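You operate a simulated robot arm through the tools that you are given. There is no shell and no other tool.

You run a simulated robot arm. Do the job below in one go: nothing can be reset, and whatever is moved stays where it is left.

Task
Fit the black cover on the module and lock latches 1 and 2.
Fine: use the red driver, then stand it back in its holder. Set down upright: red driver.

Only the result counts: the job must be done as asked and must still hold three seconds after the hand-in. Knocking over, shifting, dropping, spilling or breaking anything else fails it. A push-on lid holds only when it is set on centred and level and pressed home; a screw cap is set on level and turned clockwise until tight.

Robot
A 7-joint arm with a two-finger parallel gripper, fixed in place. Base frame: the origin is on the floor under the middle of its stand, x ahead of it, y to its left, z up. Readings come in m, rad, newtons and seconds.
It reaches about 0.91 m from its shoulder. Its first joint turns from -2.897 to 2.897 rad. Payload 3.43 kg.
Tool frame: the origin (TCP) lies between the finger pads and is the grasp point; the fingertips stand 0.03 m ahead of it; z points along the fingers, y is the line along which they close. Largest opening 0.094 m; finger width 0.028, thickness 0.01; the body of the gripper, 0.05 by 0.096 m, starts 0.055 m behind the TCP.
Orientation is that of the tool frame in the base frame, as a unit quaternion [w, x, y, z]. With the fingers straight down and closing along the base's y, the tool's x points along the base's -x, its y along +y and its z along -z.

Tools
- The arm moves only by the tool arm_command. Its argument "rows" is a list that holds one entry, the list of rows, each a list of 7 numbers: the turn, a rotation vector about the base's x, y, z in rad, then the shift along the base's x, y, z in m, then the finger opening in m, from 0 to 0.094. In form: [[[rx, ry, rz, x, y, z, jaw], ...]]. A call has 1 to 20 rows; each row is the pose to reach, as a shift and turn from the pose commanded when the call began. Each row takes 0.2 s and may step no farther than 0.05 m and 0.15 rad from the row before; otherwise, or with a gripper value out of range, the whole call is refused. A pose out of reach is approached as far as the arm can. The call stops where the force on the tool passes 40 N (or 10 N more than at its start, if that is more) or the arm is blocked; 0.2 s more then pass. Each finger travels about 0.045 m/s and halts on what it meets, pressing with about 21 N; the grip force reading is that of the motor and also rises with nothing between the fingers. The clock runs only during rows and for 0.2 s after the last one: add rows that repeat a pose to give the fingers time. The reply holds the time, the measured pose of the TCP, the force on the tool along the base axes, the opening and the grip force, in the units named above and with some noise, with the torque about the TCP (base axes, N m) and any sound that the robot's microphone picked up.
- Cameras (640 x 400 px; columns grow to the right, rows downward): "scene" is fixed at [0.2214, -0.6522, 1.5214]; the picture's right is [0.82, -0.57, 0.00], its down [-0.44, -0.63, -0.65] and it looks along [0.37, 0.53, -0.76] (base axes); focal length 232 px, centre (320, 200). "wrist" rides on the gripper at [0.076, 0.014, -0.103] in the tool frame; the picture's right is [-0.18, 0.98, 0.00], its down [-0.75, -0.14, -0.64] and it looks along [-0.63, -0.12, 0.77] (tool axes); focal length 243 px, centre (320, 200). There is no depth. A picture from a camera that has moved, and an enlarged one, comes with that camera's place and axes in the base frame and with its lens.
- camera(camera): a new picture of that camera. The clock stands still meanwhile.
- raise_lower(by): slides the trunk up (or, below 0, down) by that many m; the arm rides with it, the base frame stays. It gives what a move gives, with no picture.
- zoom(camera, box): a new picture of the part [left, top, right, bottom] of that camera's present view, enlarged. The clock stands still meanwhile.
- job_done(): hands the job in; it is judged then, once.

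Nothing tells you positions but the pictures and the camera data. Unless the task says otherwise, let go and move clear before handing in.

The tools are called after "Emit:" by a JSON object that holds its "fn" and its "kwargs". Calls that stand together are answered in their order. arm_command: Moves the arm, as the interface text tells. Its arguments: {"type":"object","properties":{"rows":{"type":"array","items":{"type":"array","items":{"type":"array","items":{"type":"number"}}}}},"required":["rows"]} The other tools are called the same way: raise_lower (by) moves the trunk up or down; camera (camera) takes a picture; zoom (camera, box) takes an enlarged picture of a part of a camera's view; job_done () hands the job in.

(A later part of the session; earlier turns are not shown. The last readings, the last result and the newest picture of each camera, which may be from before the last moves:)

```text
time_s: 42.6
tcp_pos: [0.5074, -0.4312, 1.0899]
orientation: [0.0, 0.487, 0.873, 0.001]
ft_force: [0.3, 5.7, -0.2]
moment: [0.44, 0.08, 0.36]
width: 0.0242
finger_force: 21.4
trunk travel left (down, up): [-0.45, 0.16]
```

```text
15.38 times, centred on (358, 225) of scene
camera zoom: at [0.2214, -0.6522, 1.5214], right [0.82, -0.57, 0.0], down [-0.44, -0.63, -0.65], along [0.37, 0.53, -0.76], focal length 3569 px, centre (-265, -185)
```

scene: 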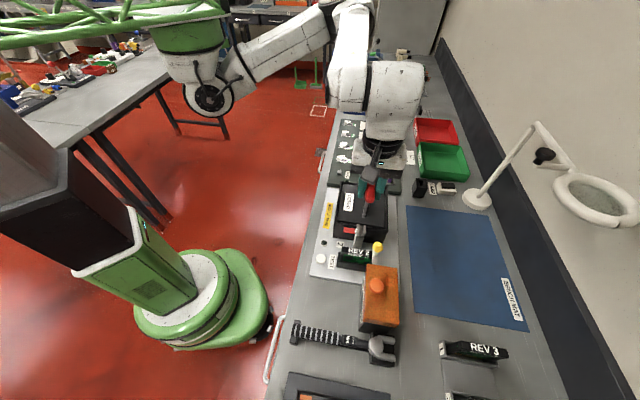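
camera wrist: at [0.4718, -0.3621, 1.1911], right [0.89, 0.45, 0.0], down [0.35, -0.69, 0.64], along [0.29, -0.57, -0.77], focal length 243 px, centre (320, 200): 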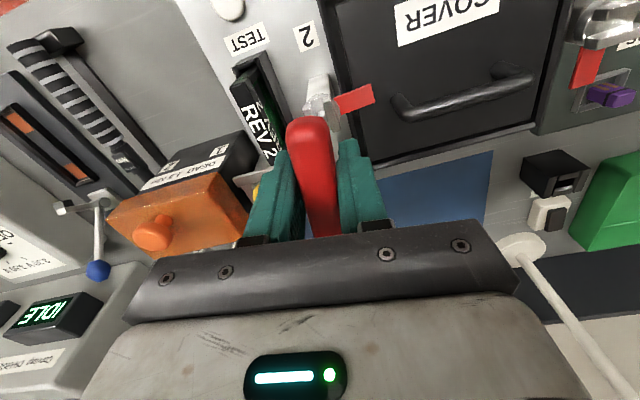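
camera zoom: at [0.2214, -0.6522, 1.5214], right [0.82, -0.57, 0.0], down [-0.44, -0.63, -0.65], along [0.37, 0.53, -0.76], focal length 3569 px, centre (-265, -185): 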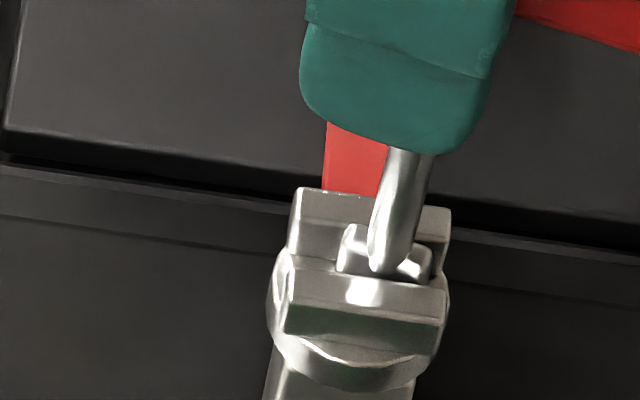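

The torque has risen to 0.36 N·m and the tab points about 45°, straight over the cover. I give it one more small nudge to make sure it's on the stop.

Emit:
{"fn": "arm_command", "kwargs": {"rows": [[[0, 0, -0.03, 0, 0, 0, 0.0], [0, 0, -0.06, 0, 0, 0, 0.0], [0, 0, -0.06, 0, 0, 0, 0.0]]]}}

Emit:
{"fn": "zoom", "kwargs": {"camera": "scene", "box": [342, 212, 374, 238]}}

Emit:
{"fn": "zoom", "kwargs": {"camera": "wrist", "box": [280, 50, 400, 150]}}

```text
time_s: 43.4
tcp_pos: [0.5076, -0.4308, 1.0892]
orientation: [0.0, 0.513, 0.858, 0.0]
ft_force: [2.7, 2.7, -0.3]
moment: [0.09, -0.11, 0.65]
width: 0.0248
finger_force: 21.2
trunk travel left (down, up): [-0.45, 0.16]
```

```text
15.38 times, centred on (358, 225) of scene
camera zoom: at [0.2214, -0.6522, 1.5214], right [0.82, -0.57, 0.0], down [-0.44, -0.63, -0.65], along [0.37, 0.53, -0.76], focal length 3569 px, centre (-265, -185)
```

zoom: 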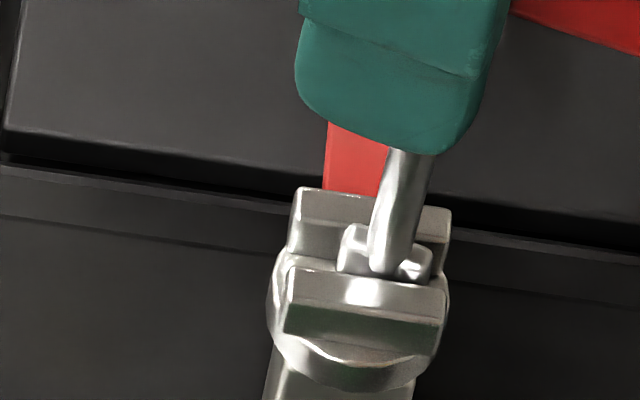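

```text
4.00 times, centred on (340, 100) of wrist
camera zoom: at [0.4839, -0.3576, 1.1911], right [0.95, 0.3, 0.0], down [0.23, -0.73, 0.64], along [0.19, -0.61, -0.77], focal length 970 px, centre (240, 600)
```

zoom: 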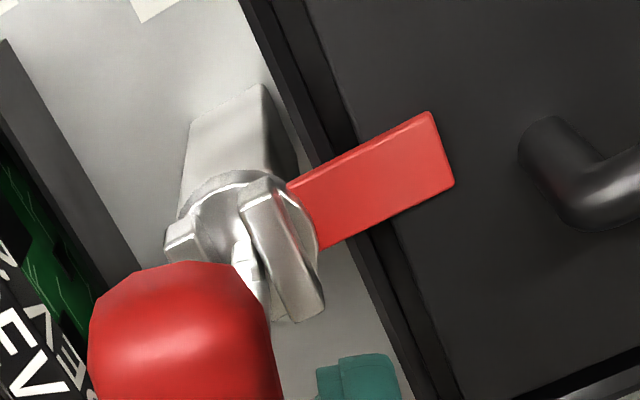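

The torque rose to 0.65 N·m with no further movement, so latch 2 is against its stop. I unwind slightly to free the blade, then lift straight out.

Emit:
{"fn": "arm_command", "kwargs": {"rows": [[[0, 0, 0.1, 0, 0, 0, 0.0], [0, 0, 0.2, 0, 0, 0, 0.0], [0, 0, 0.2, 0, 0, 0.005, 0.0], [0, 0, 0.2, 0, 0, 0.02, 0.0], [0, 0, 0.2, 0, 0, 0.045, 0.0], [0, 0, 0.2, 0, 0, 0.07, 0.0]]]}}

Emit:
{"fn": "zoom", "kwargs": {"camera": "scene", "box": [334, 190, 390, 242]}}

Emit:
{"fn": "camera", "kwargs": {"camera": "wrist"}}

```text
time_s: 44.8
tcp_pos: [0.5071, -0.4326, 1.1603]
orientation: [-0.001, 0.425, 0.905, 0.0]
ft_force: [0.4, 0.2, -1.2]
moment: [-0.01, 0.04, -0.01]
width: 0.024
finger_force: 21.2
trunk travel left (down, up): [-0.45, 0.16]
```

```text
7.69 times, centred on (362, 216) of scene
camera zoom: at [0.2214, -0.6522, 1.5214], right [0.82, -0.57, 0.0], down [-0.44, -0.63, -0.65], along [0.37, 0.53, -0.76], focal length 1784 px, centre (-3, 77)
```

zoom: 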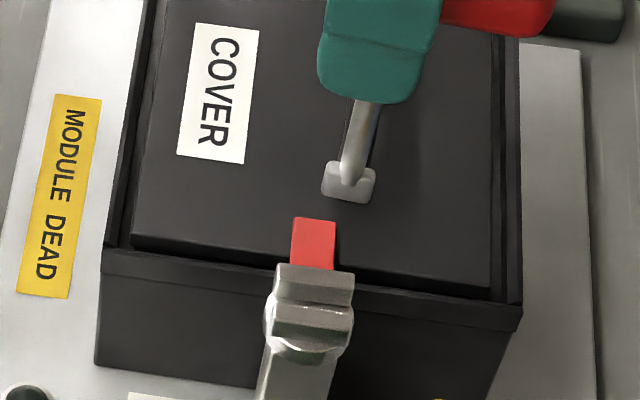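

```text
taken
camera wrist: at [0.4689, -0.3639, 1.262], right [0.87, 0.49, 0.0], down [0.37, -0.67, 0.64], along [0.31, -0.56, -0.77], focal length 243 px, centre (320, 200)
```

wrist: 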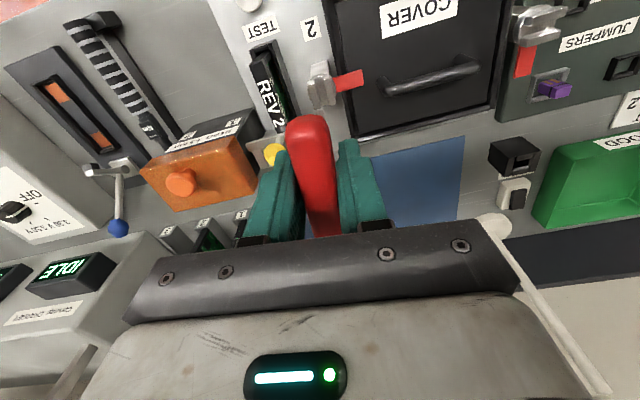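

Latch 2 is locked, with its tab over the cover edge. Now I turn the driver back to 45° and carry it above latch 1 near (0.655, -0.284).

Emit:
{"fn": "arm_command", "kwargs": {"rows": [[[0, 0, 0.1383, 0.0123, 0.0124, 0.003, 0.0], [0, 0, 0.2767, 0.0246, 0.0248, 0.003, 0.0], [0, 0, 0.415, 0.037, 0.0372, 0.003, 0.0], [0, 0, 0.5533, 0.0493, 0.0495, 0.003, 0.0], [0, 0, 0.6917, 0.0616, 0.0619, 0.003, 0.0], [0, 0, 0.83, 0.0739, 0.0743, 0.003, 0.0], [0, 0, 0.9683, 0.0862, 0.0867, 0.003, 0.0], [0, 0, 1.1067, 0.0985, 0.0991, 0.003, 0.0], [0, 0, 1.245, 0.1109, 0.1115, 0.003, 0.0], [0, 0, 1.3833, 0.1232, 0.1238, 0.003, 0.0], [0, 0, 1.5217, 0.1355, 0.1362, 0.003, 0.0], [0, 0, 1.66, 0.1478, 0.1486, 0.003, 0.0], [0, 0, 1.66, 0.1478, 0.1486, 0.003, 0.0]]]}}

Emit:
{"fn": "camera", "kwargs": {"camera": "scene"}}

Emit:
{"fn": "zoom", "kwargs": {"camera": "scene", "box": [340, 150, 396, 195]}}

Emit:
{"fn": "camera", "kwargs": {"camera": "wrist"}}

```text
time_s: 47.6
tcp_pos: [0.6565, -0.283, 1.1611]
orientation: [-0.001, -0.382, 0.924, -0.001]
ft_force: [0.8, -1.0, -0.7]
moment: [-0.04, -0.02, -0.02]
width: 0.0241
finger_force: 20.7
trunk travel left (down, up): [-0.45, 0.16]
```

```text
taken
```

scene: 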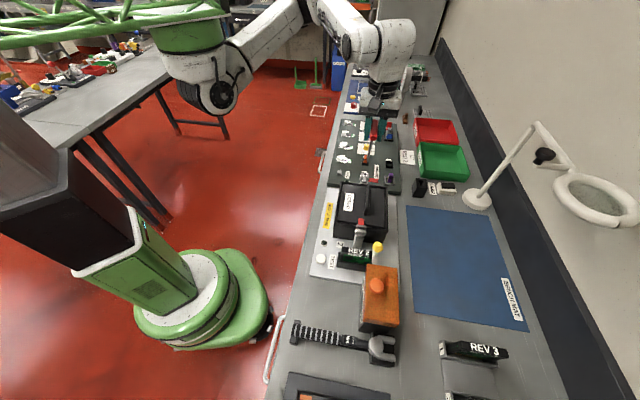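

```text
8.89 times, centred on (368, 172) of scene
camera zoom: at [0.2214, -0.6522, 1.5214], right [0.82, -0.57, 0.0], down [-0.44, -0.63, -0.65], along [0.37, 0.53, -0.76], focal length 2062 px, centre (-107, 444)
```

zoom: 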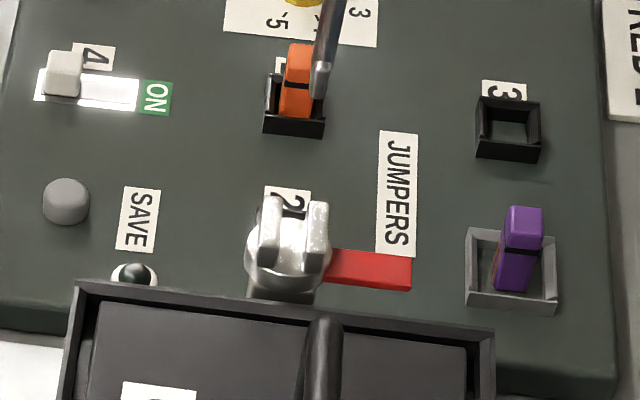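

```text
taken
camera wrist: at [0.591, -0.3271, 1.2646], right [-0.56, 0.83, 0.0], down [0.63, 0.43, 0.64], along [0.53, 0.36, -0.77], focal length 243 px, centre (320, 200)
```

wrist: 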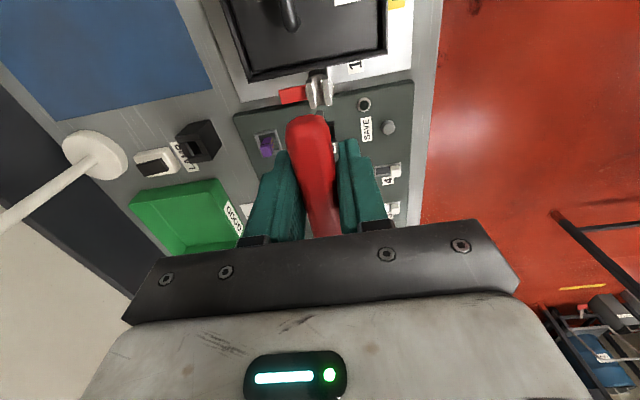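

The driver is above latch 1 (its label "1" is visible). I'll zoom in on the blade and slot in both views.

Emit:
{"fn": "zoom", "kwargs": {"camera": "wrist", "box": [280, 50, 370, 130]}}

Emit:
{"fn": "zoom", "kwargs": {"camera": "scene", "box": [352, 148, 384, 172]}}

Emit:
{"fn": "zoom", "kwargs": {"camera": "scene", "box": [350, 165, 382, 189]}}

```text
5.00 times, centred on (325, 90) of wrist
camera zoom: at [0.591, -0.3271, 1.2646], right [-0.56, 0.83, 0.0], down [0.63, 0.43, 0.64], along [0.53, 0.36, -0.77], focal length 1213 px, centre (295, 750)
```

zoom: 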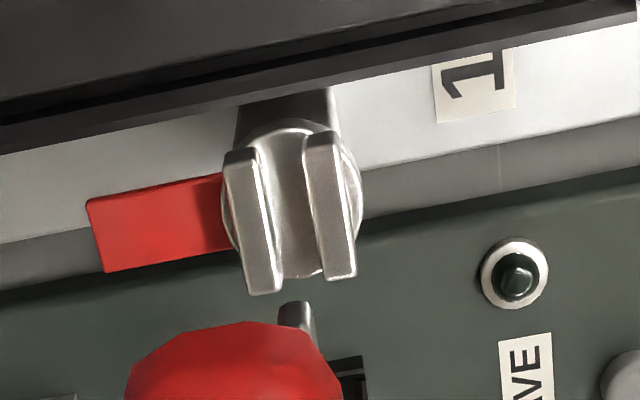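

```text
16.00 times, centred on (368, 160) of scene
camera zoom: at [0.2214, -0.6522, 1.5214], right [0.82, -0.57, 0.0], down [-0.44, -0.63, -0.65], along [0.37, 0.53, -0.76], focal length 3711 px, centre (-448, 840)
```

zoom: 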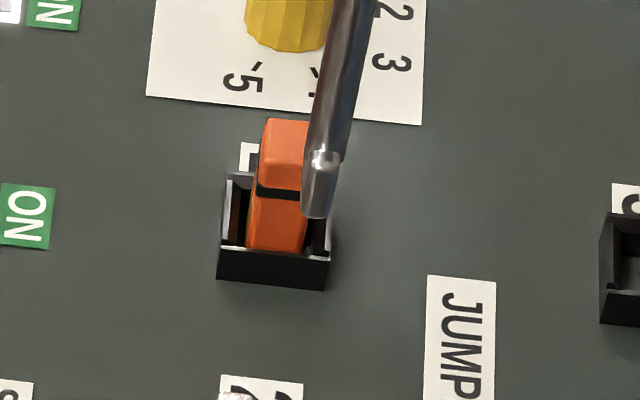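

```text
16.00 times, centred on (366, 177) of scene
camera zoom: at [0.2214, -0.6522, 1.5214], right [0.82, -0.57, 0.0], down [-0.44, -0.63, -0.65], along [0.37, 0.53, -0.76], focal length 3711 px, centre (-416, 568)
```

zoom: 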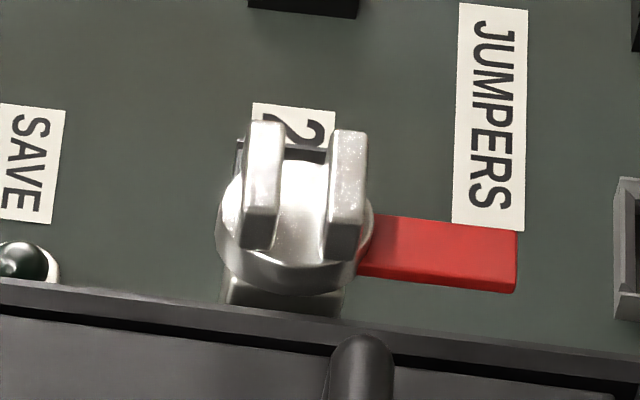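

The alignment over latch 1 looks good, with only about +1 mm along the bench to go. I lower to just above the fins and check.

Emit:
{"fn": "arm_command", "kwargs": {"rows": [[[0, 0, 0, 0.0007, 0.0007, -0.02, 0.0], [0, 0, 0, 0.0007, 0.0007, -0.04, 0.0], [0, 0, 0, 0.0007, 0.0007, -0.055, 0.0], [0, 0, 0, 0.0007, 0.0007, -0.055, 0.0]]]}}

Emit:
{"fn": "zoom", "kwargs": {"camera": "wrist", "box": [270, 30, 360, 125]}}

Emit:
{"fn": "zoom", "kwargs": {"camera": "scene", "box": [350, 160, 382, 184]}}

```text
time_s: 48.6
tcp_pos: [0.6571, -0.2832, 1.1061]
orientation: [0.0, -0.381, 0.925, 0.0]
ft_force: [0.5, 0.1, -1.0]
moment: [-0.01, 0.0, -0.02]
width: 0.0239
finger_force: 21.0
trunk travel left (down, up): [-0.45, 0.16]
```

```text
4.21 times, centred on (315, 78) of wrist
camera zoom: at [0.5925, -0.3269, 1.2087], right [-0.56, 0.83, 0.0], down [0.63, 0.43, 0.64], along [0.53, 0.36, -0.77], focal length 1022 px, centre (341, 716)
```

zoom: 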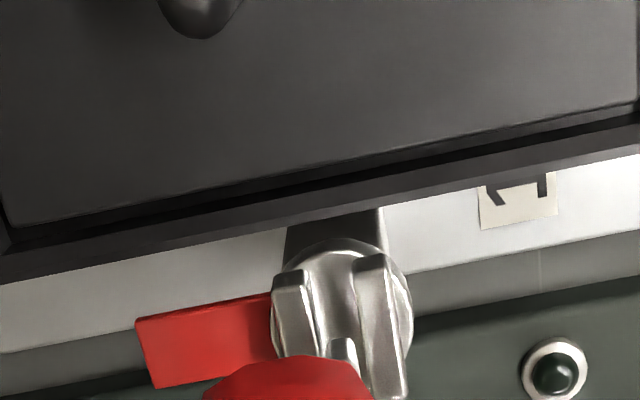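

```text
16.00 times, centred on (366, 172) of scene
camera zoom: at [0.2214, -0.6522, 1.5214], right [0.82, -0.57, 0.0], down [-0.44, -0.63, -0.65], along [0.37, 0.53, -0.76], focal length 3711 px, centre (-416, 648)
```

zoom: 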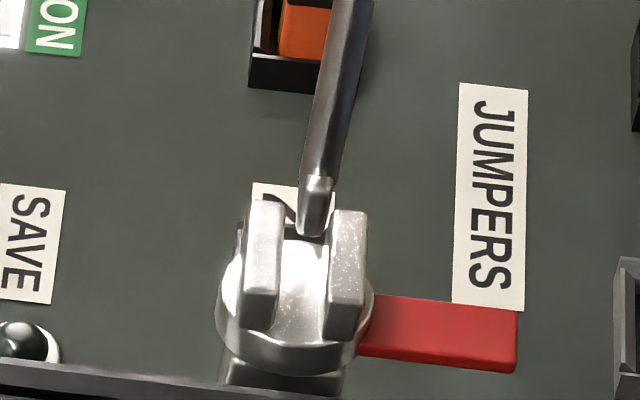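

The blade is lined up above the slot. I lower it in gently.

Emit:
{"fn": "arm_command", "kwargs": {"rows": [[[0, 0, 0, 0, 0, -0.004, 0.0], [0, 0, 0, 0, 0, -0.008, 0.0], [0, 0, 0, 0, 0, -0.012, 0.0], [0, 0, 0, 0, 0, -0.012, 0.0]]]}}

Emit:
{"fn": "zoom", "kwargs": {"camera": "wrist", "box": [270, 30, 360, 125]}}

Emit:
{"fn": "zoom", "kwargs": {"camera": "scene", "box": [350, 160, 382, 184]}}

```text
time_s: 49.6
tcp_pos: [0.6575, -0.2826, 1.0945]
orientation: [-0.001, -0.382, 0.924, 0.0]
ft_force: [0.3, 0.2, -1.6]
moment: [-0.02, 0.03, -0.04]
width: 0.0239
finger_force: 21.2
trunk travel left (down, up): [-0.45, 0.16]
```

```text
4.21 times, centred on (315, 78) of wrist
camera zoom: at [0.5924, -0.3259, 1.1971], right [-0.56, 0.83, 0.0], down [0.63, 0.43, 0.64], along [0.53, 0.36, -0.77], focal length 1022 px, centre (341, 716)
```

zoom: 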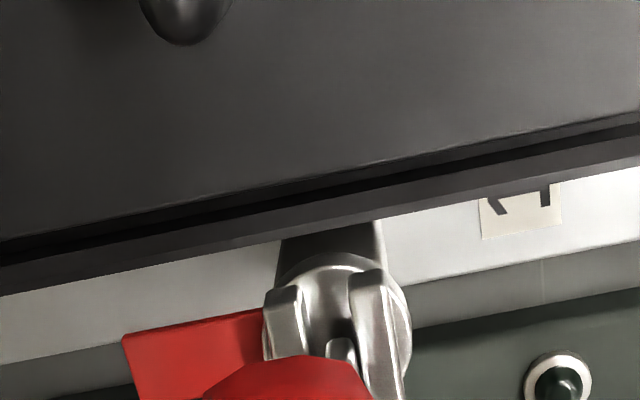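

```text
16.00 times, centred on (366, 172) of scene
camera zoom: at [0.2214, -0.6522, 1.5214], right [0.82, -0.57, 0.0], down [-0.44, -0.63, -0.65], along [0.37, 0.53, -0.76], focal length 3711 px, centre (-416, 648)
```

zoom: 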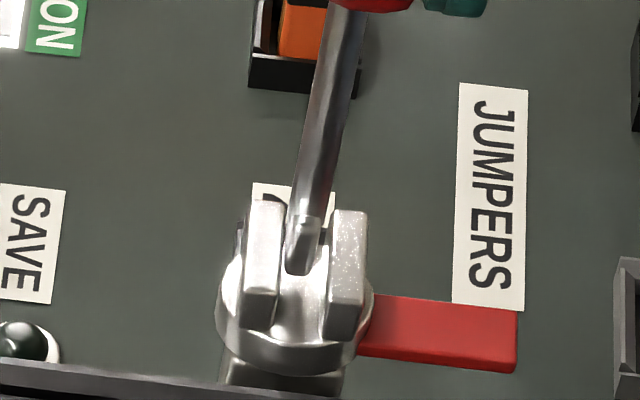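

The blade is between the fins; it's slightly toward the robot-side fin and a bit far along the slot. I make a small correction and lower to the floor.

Emit:
{"fn": "arm_command", "kwargs": {"rows": [[[0, 0, 0, -0.0006, -0.0012, 0, 0.0], [0, 0, 0, -0.0012, -0.0023, 0, 0.0], [0, 0, 0, -0.0012, -0.0023, -0.002, 0.0], [0, 0, 0, -0.0012, -0.0023, -0.002, 0.0]]]}}

Emit:
{"fn": "zoom", "kwargs": {"camera": "wrist", "box": [290, 60, 350, 125]}}

Emit:
{"fn": "zoom", "kwargs": {"camera": "scene", "box": [350, 160, 382, 184]}}

```text
time_s: 50.6
tcp_pos: [0.6543, -0.2838, 1.0935]
orientation: [-0.001, -0.381, 0.925, 0.0]
ft_force: [-0.7, -0.1, -1.3]
moment: [-0.02, -0.01, 0.03]
width: 0.0241
finger_force: 20.7
trunk travel left (down, up): [-0.45, 0.16]
```

```text
6.15 times, centred on (320, 92) of wrist
camera zoom: at [0.5902, -0.3278, 1.1956], right [-0.56, 0.83, 0.0], down [0.63, 0.43, 0.64], along [0.53, 0.36, -0.77], focal length 1493 px, centre (320, 862)
```

zoom: 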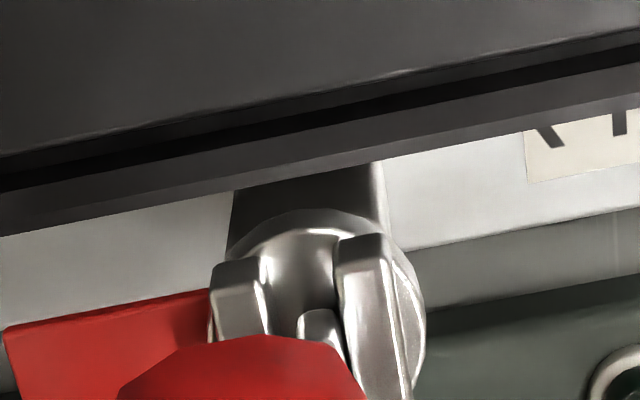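

```text
16.00 times, centred on (366, 172) of scene
camera zoom: at [0.2214, -0.6522, 1.5214], right [0.82, -0.57, 0.0], down [-0.44, -0.63, -0.65], along [0.37, 0.53, -0.76], focal length 3711 px, centre (-416, 648)
```

zoom: 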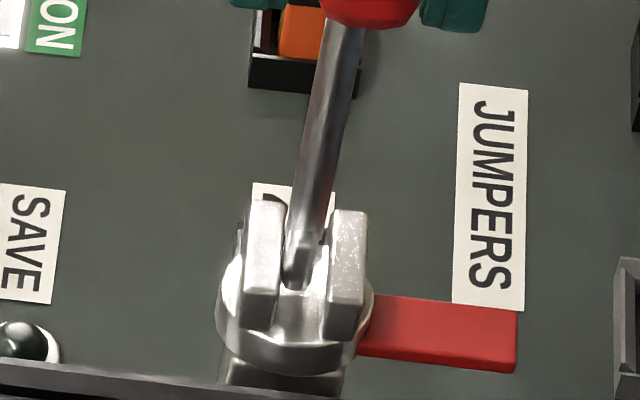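

Emit:
{"fn": "arm_command", "kwargs": {"rows": [[[0, 0, 0, 0.0006, -0.0006, 0, 0.0], [0, 0, 0, 0.0011, -0.0011, -0.001, 0.0], [0, 0, 0, 0.0011, -0.0011, -0.002, 0.0], [0, 0, 0, 0.0011, -0.0011, -0.002, 0.0]]]}}

Emit:
{"fn": "zoom", "kwargs": {"camera": "wrist", "box": [290, 60, 350, 125]}}

Emit:
{"fn": "zoom", "kwargs": {"camera": "scene", "box": [350, 160, 382, 184]}}

```text
time_s: 51.6
tcp_pos: [0.6569, -0.2871, 1.0907]
orientation: [-0.001, -0.382, 0.924, -0.001]
ft_force: [0.2, -0.5, -0.8]
moment: [0.02, 0.02, 0.02]
width: 0.024
finger_force: 21.1
trunk travel left (down, up): [-0.45, 0.16]
```

```text
6.15 times, centred on (320, 92) of wrist
camera zoom: at [0.5915, -0.3293, 1.1937], right [-0.56, 0.83, 0.0], down [0.63, 0.43, 0.64], along [0.53, 0.36, -0.77], focal length 1493 px, centre (320, 862)
```

zoom: 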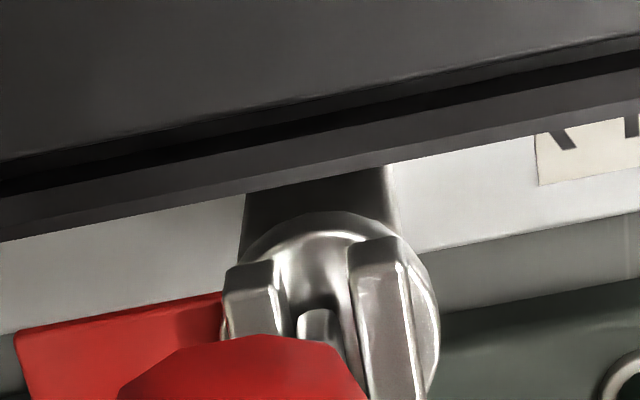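

```text
16.00 times, centred on (366, 172) of scene
camera zoom: at [0.2214, -0.6522, 1.5214], right [0.82, -0.57, 0.0], down [-0.44, -0.63, -0.65], along [0.37, 0.53, -0.76], focal length 3711 px, centre (-416, 648)
```

zoom: 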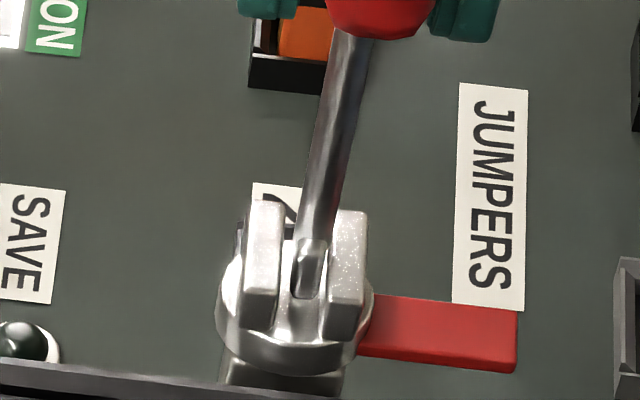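

The blade is centred in latch 1's slot. I turn clockwise in steps as before.

Emit:
{"fn": "arm_command", "kwargs": {"rows": [[[0, 0, -0.1, 0, 0, 0, 0.0], [0, 0, -0.2, 0, 0, 0, 0.0], [0, 0, -0.3, 0, 0, 0, 0.0], [0, 0, -0.4, 0, 0, 0, 0.0], [0, 0, -0.5, 0, 0, 0, 0.0], [0, 0, -0.6, 0, 0, 0, 0.0]]]}}

Emit:
{"fn": "zoom", "kwargs": {"camera": "scene", "box": [342, 155, 390, 195]}}

```text
time_s: 53.0
tcp_pos: [0.6561, -0.2855, 1.0901]
orientation: [-0.001, -0.09, 0.996, 0.0]
ft_force: [-1.5, 2.1, -1.0]
moment: [0.27, 0.19, 0.04]
width: 0.0241
finger_force: 20.8
trunk travel left (down, up): [-0.45, 0.16]
```

```text
10.00 times, centred on (366, 175) of scene
camera zoom: at [0.2214, -0.6522, 1.5214], right [0.82, -0.57, 0.0], down [-0.44, -0.63, -0.65], along [0.37, 0.53, -0.76], focal length 2320 px, centre (-140, 450)
```

zoom: 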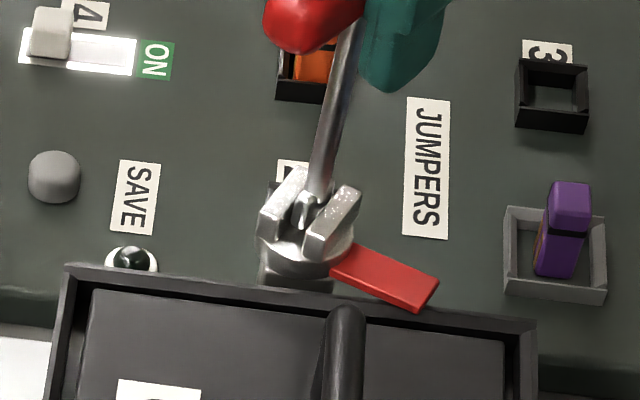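

Latch 1's tab is swinging toward the cover. I continue.

Emit:
{"fn": "arm_command", "kwargs": {"rows": [[[0, 0, -0.1, 0, 0, 0, 0.0], [0, 0, -0.2, 0, 0, 0, 0.0], [0, 0, -0.3, 0, 0, 0, 0.0], [0, 0, -0.4, 0, 0, 0, 0.0], [0, 0, -0.5, 0, 0, 0, 0.0], [0, 0, -0.6, 0, 0, 0, 0.0]]]}}

Emit:
{"fn": "zoom", "kwargs": {"camera": "scene", "box": [342, 155, 390, 195]}}

```text
time_s: 54.4
tcp_pos: [0.6567, -0.2849, 1.0916]
orientation: [0.0, 0.208, 0.978, -0.001]
ft_force: [-0.5, 3.2, -1.7]
moment: [0.3, 0.03, 0.0]
width: 0.0243
finger_force: 20.6
trunk travel left (down, up): [-0.45, 0.16]
```

```text
10.00 times, centred on (366, 175) of scene
camera zoom: at [0.2214, -0.6522, 1.5214], right [0.82, -0.57, 0.0], down [-0.44, -0.63, -0.65], along [0.37, 0.53, -0.76], focal length 2320 px, centre (-140, 450)
```

zoom: 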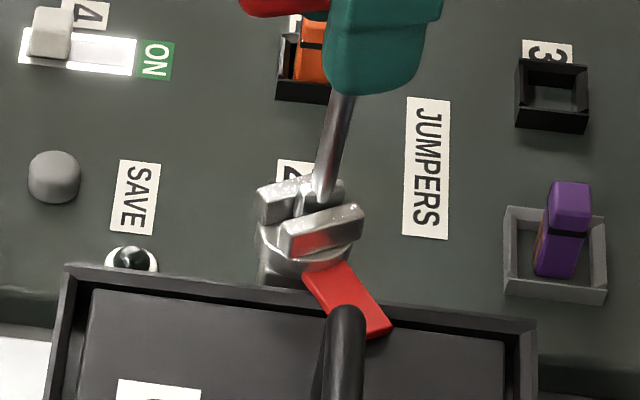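

Emit:
{"fn": "arm_command", "kwargs": {"rows": [[[0, 0, -0.1, 0, 0, 0, 0.0], [0, 0, -0.2, 0, 0, 0, 0.0], [0, 0, -0.3, 0, 0, 0, 0.0], [0, 0, -0.4, 0, 0, 0, 0.0], [0, 0, -0.5, 0, 0, 0, 0.0]]]}}

Emit:
{"fn": "zoom", "kwargs": {"camera": "scene", "box": [342, 155, 390, 195]}}

Emit:
{"fn": "camera", "kwargs": {"camera": "wrist"}}

```text
time_s: 55.6
tcp_pos: [0.6558, -0.2861, 1.0909]
orientation: [-0.001, 0.443, 0.896, 0.0]
ft_force: [1.7, 2.3, -0.8]
moment: [0.2, -0.18, 0.02]
width: 0.0241
finger_force: 20.7
trunk travel left (down, up): [-0.45, 0.16]
```

```text
10.00 times, centred on (366, 175) of scene
camera zoom: at [0.2214, -0.6522, 1.5214], right [0.82, -0.57, 0.0], down [-0.44, -0.63, -0.65], along [0.37, 0.53, -0.76], focal length 2320 px, centre (-140, 450)
```

zoom: 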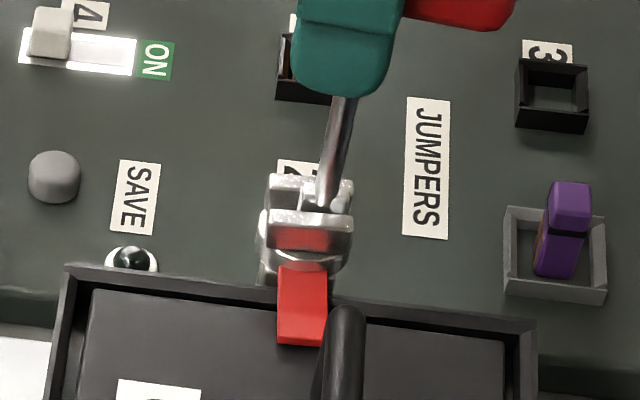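

```text
taken
camera wrist: at [0.6206, -0.2163, 1.1933], right [0.89, 0.45, 0.0], down [0.34, -0.69, 0.64], along [0.29, -0.57, -0.77], focal length 243 px, centre (320, 200)
```

wrist: 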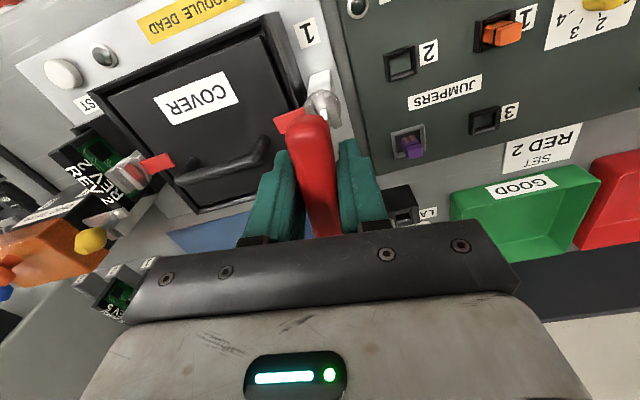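

Nearly there. I turn on to the stop, watching the torque.

Emit:
{"fn": "arm_command", "kwargs": {"rows": [[[0, 0, -0.05, 0, 0, 0, 0.0], [0, 0, -0.1, 0, 0, 0, 0.0], [0, 0, -0.13, 0, 0, 0, 0.0], [0, 0, -0.13, 0, 0, 0, 0.0]]]}}

Emit:
{"fn": "zoom", "kwargs": {"camera": "scene", "box": [350, 165, 382, 189]}}

Emit:
{"fn": "zoom", "kwargs": {"camera": "wrist", "box": [240, 50, 380, 160]}}

```text
time_s: 56.6
tcp_pos: [0.6562, -0.2845, 1.0914]
orientation: [-0.001, 0.5, 0.866, 0.0]
ft_force: [3.0, 4.2, -5.7]
moment: [0.26, -0.12, 0.57]
width: 0.0246
finger_force: 20.6
trunk travel left (down, up): [-0.45, 0.16]
```

```text
16.00 times, centred on (366, 177) of scene
camera zoom: at [0.2214, -0.6522, 1.5214], right [0.82, -0.57, 0.0], down [-0.44, -0.63, -0.65], along [0.37, 0.53, -0.76], focal length 3711 px, centre (-416, 568)
```

zoom: 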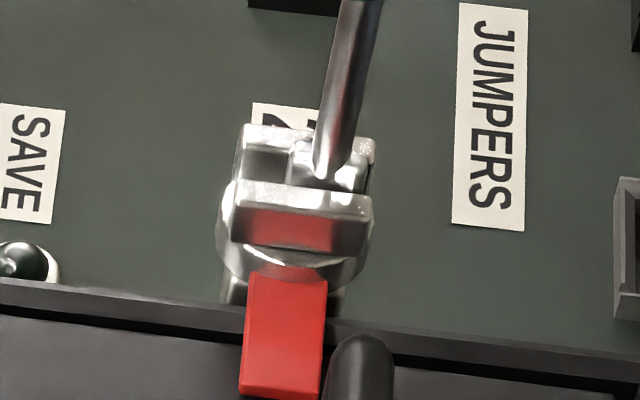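

```text
3.64 times, centred on (310, 105) of wrist
camera zoom: at [0.6304, -0.2123, 1.1936], right [0.94, 0.33, 0.0], down [0.26, -0.72, 0.64], along [0.21, -0.6, -0.77], focal length 882 px, centre (356, 546)
```

zoom: 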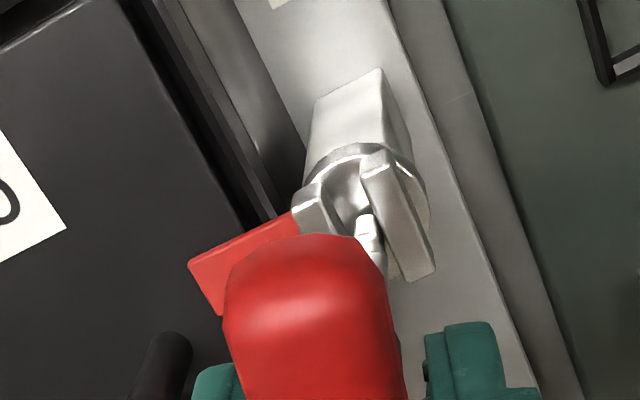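

Torque is 0.57 N·m at the stop and the tab lies straight over the cover. I unwind slightly, lift the driver out and check both latches.

Emit:
{"fn": "arm_command", "kwargs": {"rows": [[[0, 0, 0.1, 0, 0, 0, 0.0], [0, 0, 0.19, 0, 0, 0, 0.0], [0, 0, 0.19, 0, 0, 0.005, 0.0], [0, 0, 0.19, 0, 0, 0.02, 0.0], [0, 0, 0.19, 0, 0, 0.045, 0.0], [0, 0, 0.19, 0, 0, 0.07, 0.0]]]}}

Emit:
{"fn": "zoom", "kwargs": {"camera": "scene", "box": [325, 160, 405, 245]}}

Emit:
{"fn": "zoom", "kwargs": {"camera": "scene", "box": [350, 165, 382, 189]}}

Emit:
{"fn": "zoom", "kwargs": {"camera": "scene", "box": [342, 214, 374, 238]}}

```text
time_s: 58.0
tcp_pos: [0.6544, -0.2851, 1.16]
orientation: [0.0, 0.416, 0.909, 0.0]
ft_force: [-0.7, -0.5, 0.4]
moment: [0.01, -0.01, 0.01]
width: 0.0241
finger_force: 20.6
trunk travel left (down, up): [-0.45, 0.16]
```

```text
4.71 times, centred on (365, 202) of scene
camera zoom: at [0.2214, -0.6522, 1.5214], right [0.82, -0.57, 0.0], down [-0.44, -0.63, -0.65], along [0.37, 0.53, -0.76], focal length 1092 px, centre (108, 188)
```

zoom: 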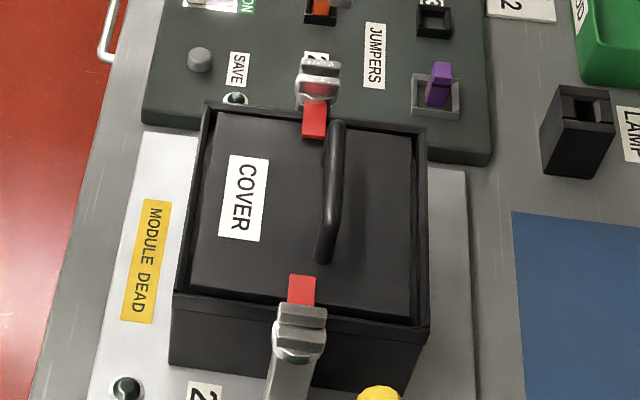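

```text
16.00 times, centred on (366, 177) of scene
camera zoom: at [0.2214, -0.6522, 1.5214], right [0.82, -0.57, 0.0], down [-0.44, -0.63, -0.65], along [0.37, 0.53, -0.76], focal length 3711 px, centre (-416, 568)
```

zoom: 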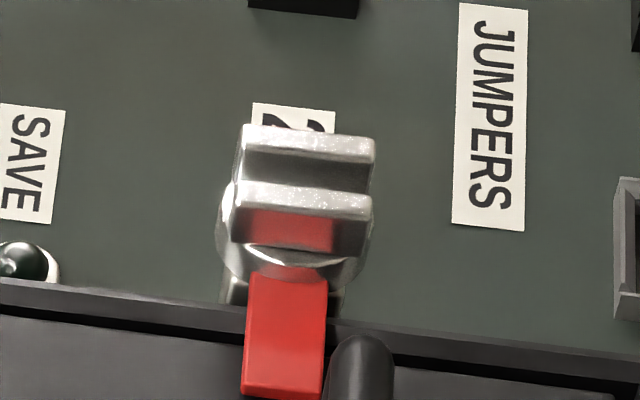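

```text
16.00 times, centred on (358, 226) of scene
camera zoom: at [0.2214, -0.6522, 1.5214], right [0.82, -0.57, 0.0], down [-0.44, -0.63, -0.65], along [0.37, 0.53, -0.76], focal length 3711 px, centre (-288, -216)
```

zoom: 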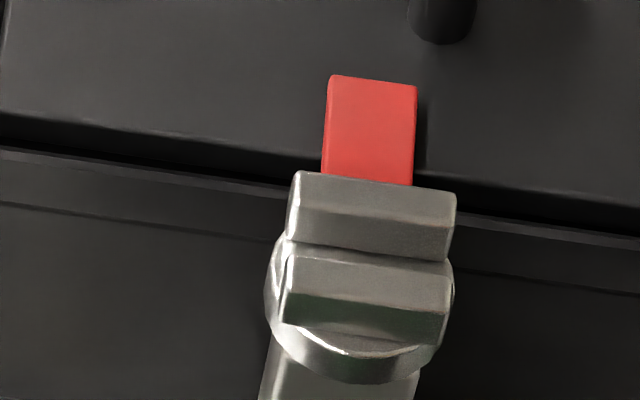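

Both latches are locked and the cover is centred. Now I turn the driver back and carry it above its holder.

Emit:
{"fn": "arm_command", "kwargs": {"rows": [[[0, 0, 0.1358, 0.0155, -0.0084, 0, 0.0], [0, 0, 0.2717, 0.0309, -0.0169, 0, 0.0], [0, 0, 0.4075, 0.0464, -0.0253, 0, 0.0], [0, 0, 0.5433, 0.0618, -0.0338, 0, 0.0], [0, 0, 0.6792, 0.0773, -0.0422, 0, 0.0], [0, 0, 0.815, 0.0928, -0.0507, 0, 0.0], [0, 0, 0.9508, 0.1082, -0.0591, 0, 0.0], [0, 0, 1.0867, 0.1237, -0.0675, 0, 0.0], [0, 0, 1.2225, 0.1391, -0.076, 0, 0.0], [0, 0, 1.3583, 0.1546, -0.0844, 0, 0.0], [0, 0, 1.4942, 0.17, -0.0929, 0, 0.0], [0, 0, 1.63, 0.1855, -0.1013, 0, 0.0], [0, 0, 1.63, 0.1855, -0.1013, 0, 0.0], [0, 0, 1.63, 0.1855, -0.1013, 0, 0.0]]]}}

Emit:
{"fn": "camera", "kwargs": {"camera": "wrist"}}

Emit:
{"fn": "zoom", "kwargs": {"camera": "scene", "box": [400, 130, 460, 200]}}

Emit:
{"fn": "zoom", "kwargs": {"camera": "wrist", "box": [270, 40, 370, 130]}}

```text
time_s: 61.0
tcp_pos: [0.8411, -0.3858, 1.1629]
orientation: [-0.001, -0.377, 0.926, 0.0]
ft_force: [-0.5, 0.1, -1.0]
moment: [0.0, -0.03, 0.03]
width: 0.0242
finger_force: 21.1
trunk travel left (down, up): [-0.45, 0.16]
```

```text
taken
camera wrist: at [0.7759, -0.4287, 1.2639], right [-0.55, 0.83, 0.0], down [0.64, 0.43, 0.64], along [0.53, 0.35, -0.77], focal length 243 px, centre (320, 200)
```

wrist: 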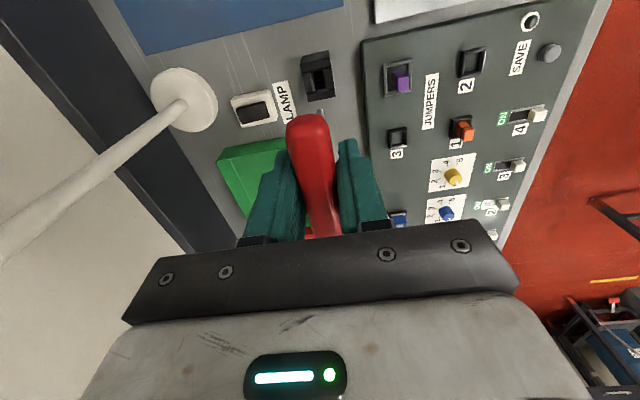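

```text
5.71 times, centred on (430, 165) of scene
camera zoom: at [0.2214, -0.6522, 1.5214], right [0.82, -0.57, 0.0], down [-0.44, -0.63, -0.65], along [0.37, 0.53, -0.76], focal length 1326 px, centre (-309, 400)
```

zoom: 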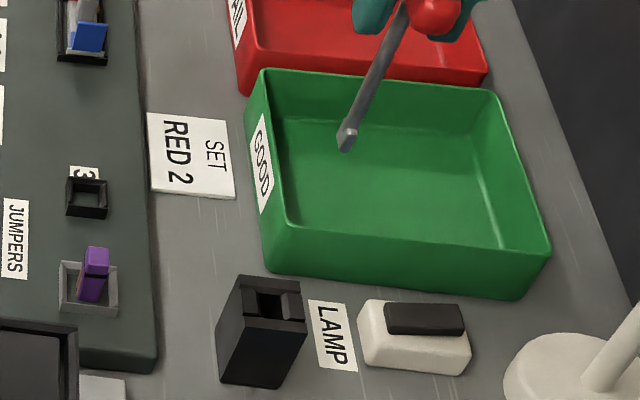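

```text
4.44 times, centred on (320, 85) of wrist
camera zoom: at [0.7759, -0.4287, 1.2639], right [-0.55, 0.83, 0.0], down [0.64, 0.43, 0.64], along [0.53, 0.35, -0.77], focal length 1078 px, centre (320, 711)
```

zoom: 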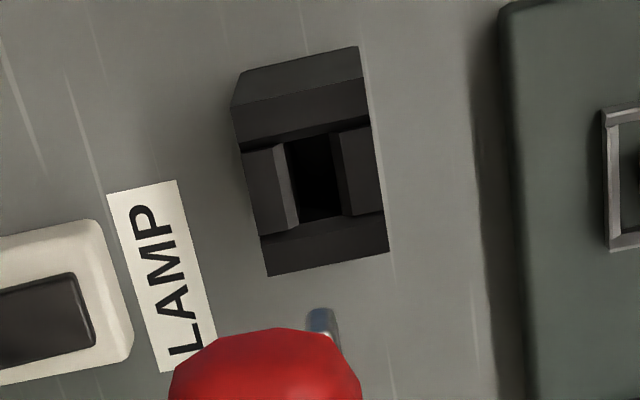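

The holder is right below and the driver hasn't moved noticeably in the grip. I'll zoom in on the blade to compare its pose with when I lifted it.

Emit:
{"fn": "zoom", "kwargs": {"camera": "scene", "box": [426, 148, 442, 160]}}

Emit:
{"fn": "zoom", "kwargs": {"camera": "scene", "box": [408, 172, 448, 202]}}

```text
16.00 times, centred on (434, 154) of scene
camera zoom: at [0.2214, -0.6522, 1.5214], right [0.82, -0.57, 0.0], down [-0.44, -0.63, -0.65], along [0.37, 0.53, -0.76], focal length 3711 px, centre (-1504, 936)
```

zoom: 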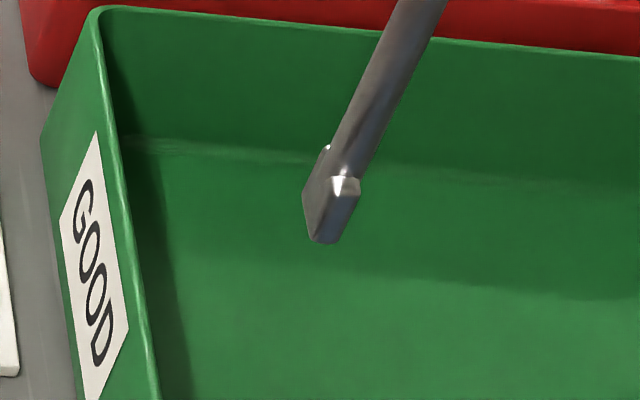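

```text
13.33 times, centred on (428, 187) of scene
camera zoom: at [0.2214, -0.6522, 1.5214], right [0.82, -0.57, 0.0], down [-0.44, -0.63, -0.65], along [0.37, 0.53, -0.76], focal length 3093 px, centre (-1120, 373)
```

zoom: 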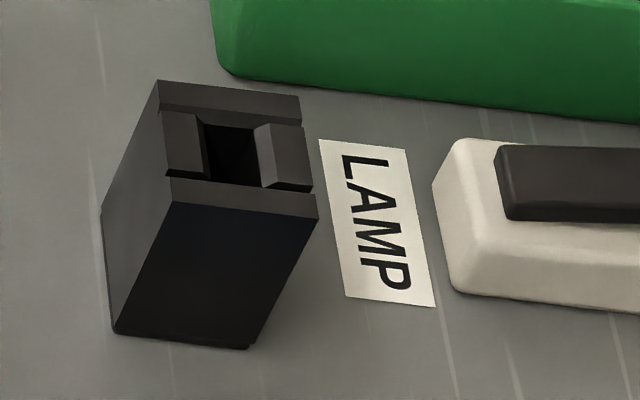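

The blade looks a few degrees different in yaw from the pick-up. I'll look closer at the shank and handle to see whether the driver tilted in the grip.

Emit:
{"fn": "zoom", "kwargs": {"camera": "scene", "box": [426, 120, 462, 162]}}

Emit:
{"fn": "zoom", "kwargs": {"camera": "wrist", "box": [260, 90, 390, 240]}}

```text
9.52 times, centred on (444, 141) of scene
camera zoom: at [0.2214, -0.6522, 1.5214], right [0.82, -0.57, 0.0], down [-0.44, -0.63, -0.65], along [0.37, 0.53, -0.76], focal length 2209 px, centre (-861, 762)
```

zoom: 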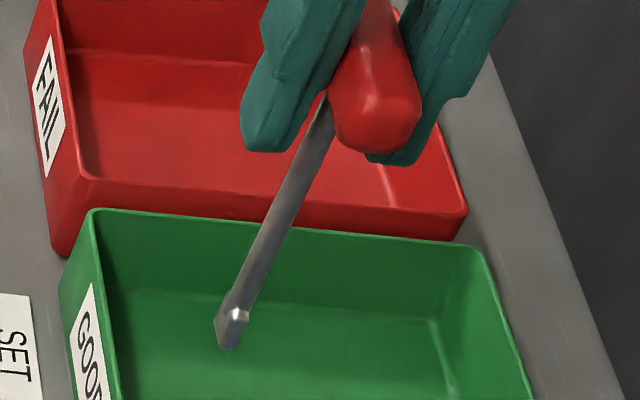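

```text
2.67 times, centred on (325, 165) of wrist
camera zoom: at [0.7759, -0.4287, 1.2639], right [-0.55, 0.83, 0.0], down [0.64, 0.43, 0.64], along [0.53, 0.35, -0.77], focal length 647 px, centre (307, 293)
```

zoom: 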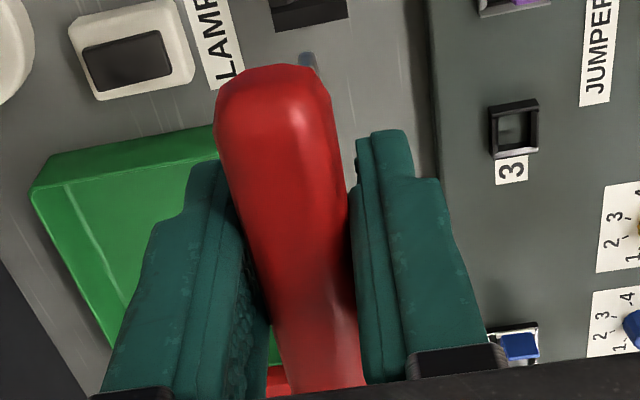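

The holder's hole centre is near (0.843, -0.386), its top at z≈0.94. The blade is about 3 mm toward the robot side of it, mostly arm offset. I shift and lower to just above the holder, then recheck.

Emit:
{"fn": "arm_command", "kwargs": {"rows": [[[0, 0, 0, 0.0018, -0.0029, 0.0, 0.0], [0, 0, 0, 0.0018, -0.0029, -0.04, 0.0], [0, 0, 0, 0.0018, -0.0029, -0.08, 0.0], [0, 0, 0, 0.0018, -0.0029, -0.107, 0.0], [0, 0, 0, 0.0018, -0.0029, -0.107, 0.0], [0, 0, 0, 0.0018, -0.0029, -0.107, 0.0]]]}}

Emit:
{"fn": "zoom", "kwargs": {"camera": "scene", "box": [408, 165, 448, 195]}}

Emit:
{"fn": "zoom", "kwargs": {"camera": "wrist", "box": [270, 30, 370, 130]}}

```text
time_s: 62.4
tcp_pos: [0.8429, -0.3919, 1.0547]
orientation: [0.0, -0.376, 0.927, 0.0]
ft_force: [0.5, 0.5, -0.9]
moment: [0.03, 0.01, 0.01]
width: 0.024
finger_force: 21.5
trunk travel left (down, up): [-0.45, 0.16]
```

```text
13.33 times, centred on (428, 180) of scene
camera zoom: at [0.2214, -0.6522, 1.5214], right [0.82, -0.57, 0.0], down [-0.44, -0.63, -0.65], along [0.37, 0.53, -0.76], focal length 3093 px, centre (-1120, 467)
```

zoom: 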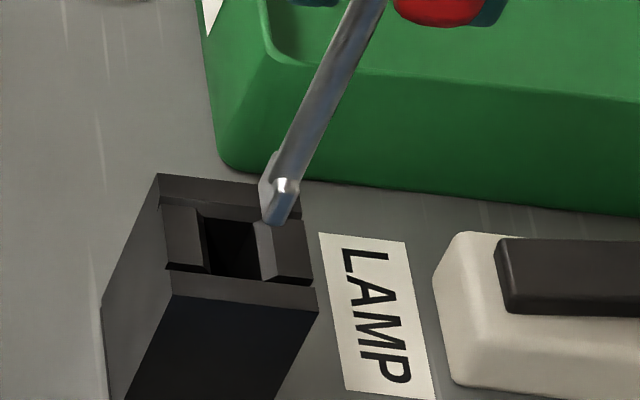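

```text
4.00 times, centred on (320, 80) of wrist
camera zoom: at [0.7782, -0.4347, 1.1564], right [-0.55, 0.83, 0.0], down [0.64, 0.43, 0.64], along [0.53, 0.35, -0.77], focal length 970 px, centre (320, 680)
```

zoom: 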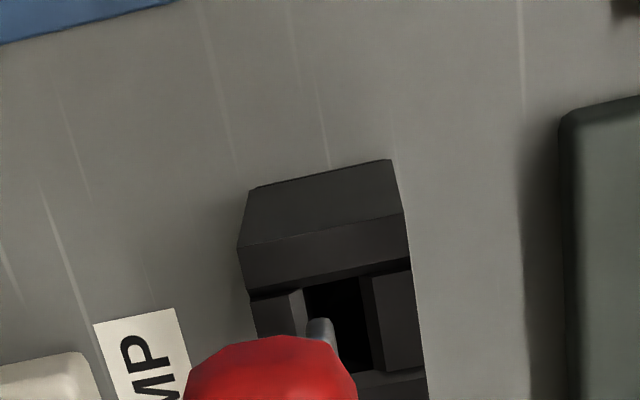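

The blade is now about 3.5 mm too far toward the wall side and 1.5 mm too far along. I correct that at this height and check again.

Emit:
{"fn": "arm_command", "kwargs": {"rows": [[[0, 0, 0, -0.0018, 0.0007, 0, 0.0], [0, 0, 0, -0.0035, 0.0014, 0, 0.0], [0, 0, 0, -0.0035, 0.0014, 0, 0.0], [0, 0, 0, -0.0035, 0.0014, 0, 0.0]]]}}

Emit:
{"fn": "zoom", "kwargs": {"camera": "scene", "box": [408, 165, 448, 195]}}

Emit:
{"fn": "zoom", "kwargs": {"camera": "wrist", "box": [270, 30, 370, 130]}}

```text
time_s: 63.4
tcp_pos: [0.8395, -0.3892, 1.0538]
orientation: [-0.001, -0.376, 0.926, 0.0]
ft_force: [-0.4, -0.1, -0.5]
moment: [0.02, -0.01, -0.01]
width: 0.024
finger_force: 20.8
trunk travel left (down, up): [-0.45, 0.16]
```

```text
13.33 times, centred on (428, 180) of scene
camera zoom: at [0.2214, -0.6522, 1.5214], right [0.82, -0.57, 0.0], down [-0.44, -0.63, -0.65], along [0.37, 0.53, -0.76], focal length 3093 px, centre (-1120, 467)
```

zoom: 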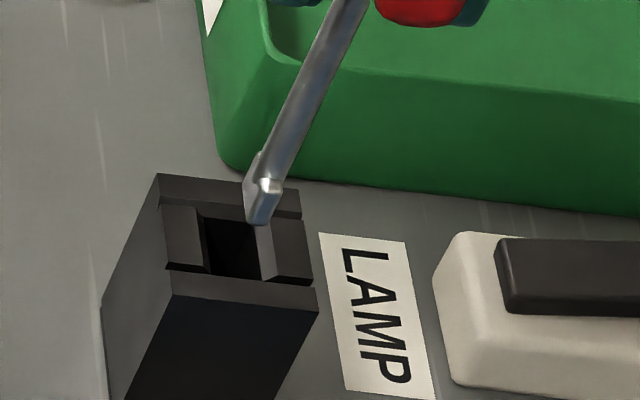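

```text
4.00 times, centred on (320, 80) of wrist
camera zoom: at [0.7748, -0.4322, 1.1563], right [-0.55, 0.83, 0.0], down [0.64, 0.43, 0.64], along [0.53, 0.35, -0.77], focal length 970 px, centre (320, 680)
```

zoom: 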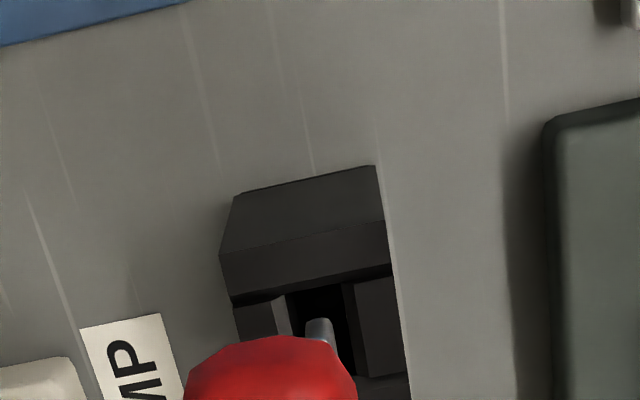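

The blade is now centred over the hole in both views. I lower gently, watching the forces.

Emit:
{"fn": "arm_command", "kwargs": {"rows": [[[0, 0, 0, 0, 0, -0.006, 0.0], [0, 0, 0, 0, 0, -0.012, 0.0], [0, 0, 0, 0, 0, -0.018, 0.0], [0, 0, 0, 0, 0, -0.022, 0.0], [0, 0, 0, 0, 0, -0.022, 0.0]]]}}

Emit:
{"fn": "zoom", "kwargs": {"camera": "scene", "box": [408, 165, 448, 195]}}

Emit:
{"fn": "zoom", "kwargs": {"camera": "wrist", "box": [270, 60, 370, 160]}}

```text
time_s: 64.6
tcp_pos: [0.8394, -0.3873, 1.0313]
orientation: [-0.001, -0.376, 0.927, -0.001]
ft_force: [-0.2, -0.9, -0.7]
moment: [0.01, -0.01, 0.01]
width: 0.0238
finger_force: 20.6
trunk travel left (down, up): [-0.45, 0.16]
```

```text
13.33 times, centred on (428, 180) of scene
camera zoom: at [0.2214, -0.6522, 1.5214], right [0.82, -0.57, 0.0], down [-0.44, -0.63, -0.65], along [0.37, 0.53, -0.76], focal length 3093 px, centre (-1120, 467)
```

zoom: 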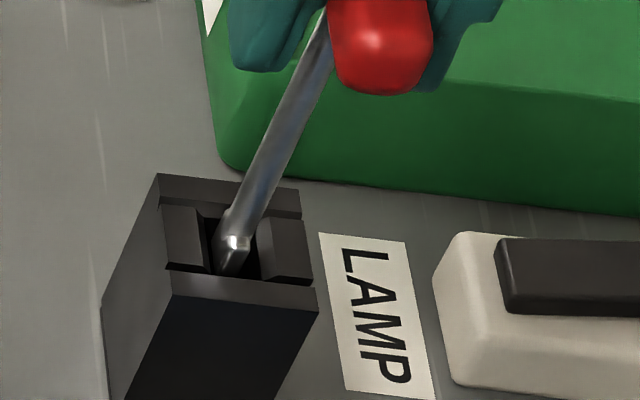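

```text
4.00 times, centred on (320, 110) of wrist
camera zoom: at [0.7753, -0.4308, 1.1339], right [-0.55, 0.83, 0.0], down [0.64, 0.43, 0.64], along [0.53, 0.35, -0.77], focal length 970 px, centre (320, 560)
```

zoom: 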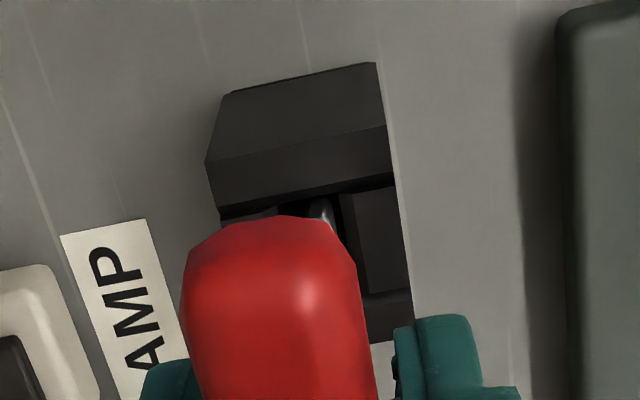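

The blade is going into the hole freely. I continue down.

Emit:
{"fn": "arm_command", "kwargs": {"rows": [[[0, 0, 0, 0, 0, -0.006, 0.0], [0, 0, 0, 0, 0, -0.012, 0.0], [0, 0, 0, 0, 0, -0.018, 0.0], [0, 0, 0, 0, 0, -0.024, 0.0], [0, 0, 0, 0, 0, -0.03, 0.0], [0, 0, 0, 0, 0, -0.03, 0.0]]]}}

Emit:
{"fn": "zoom", "kwargs": {"camera": "scene", "box": [408, 165, 448, 195]}}

```text
time_s: 66.0
tcp_pos: [0.8402, -0.3867, 1.0025]
orientation: [-0.001, -0.376, 0.927, -0.001]
ft_force: [0.0, 0.1, -1.7]
moment: [0.02, -0.01, -0.04]
width: 0.0241
finger_force: 21.4
trunk travel left (down, up): [-0.45, 0.16]
```

```text
13.33 times, centred on (428, 180) of scene
camera zoom: at [0.2214, -0.6522, 1.5214], right [0.82, -0.57, 0.0], down [-0.44, -0.63, -0.65], along [0.37, 0.53, -0.76], focal length 3093 px, centre (-1120, 467)
```

zoom: 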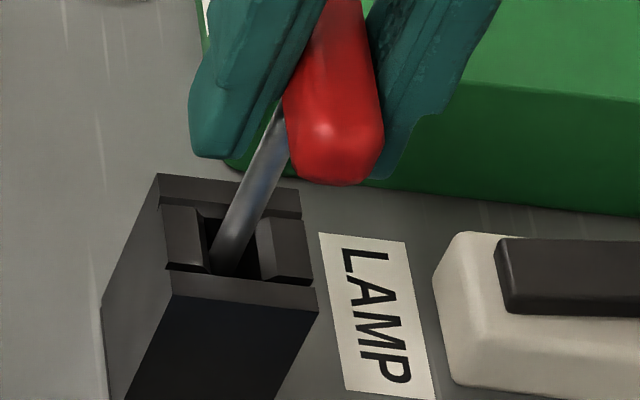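

The driver is deep in the holder with no side force, and the holder hasn't moved. I go down the last centimetre in small steps until it rests.

Emit:
{"fn": "arm_command", "kwargs": {"rows": [[[0, 0, 0, 0, 0, -0.003, 0.0], [0, 0, 0, 0, 0, -0.006, 0.0], [0, 0, 0, 0, 0, -0.009, 0.0], [0, 0, 0, 0, 0, -0.009, 0.0]]]}}

```text
time_s: 67.0
tcp_pos: [0.84, -0.3876, 0.9934]
orientation: [-0.001, -0.376, 0.927, 0.0]
ft_force: [-0.2, -0.2, -0.3]
moment: [0.03, 0.0, -0.01]
width: 0.024
finger_force: 20.9
trunk travel left (down, up): [-0.45, 0.16]
```

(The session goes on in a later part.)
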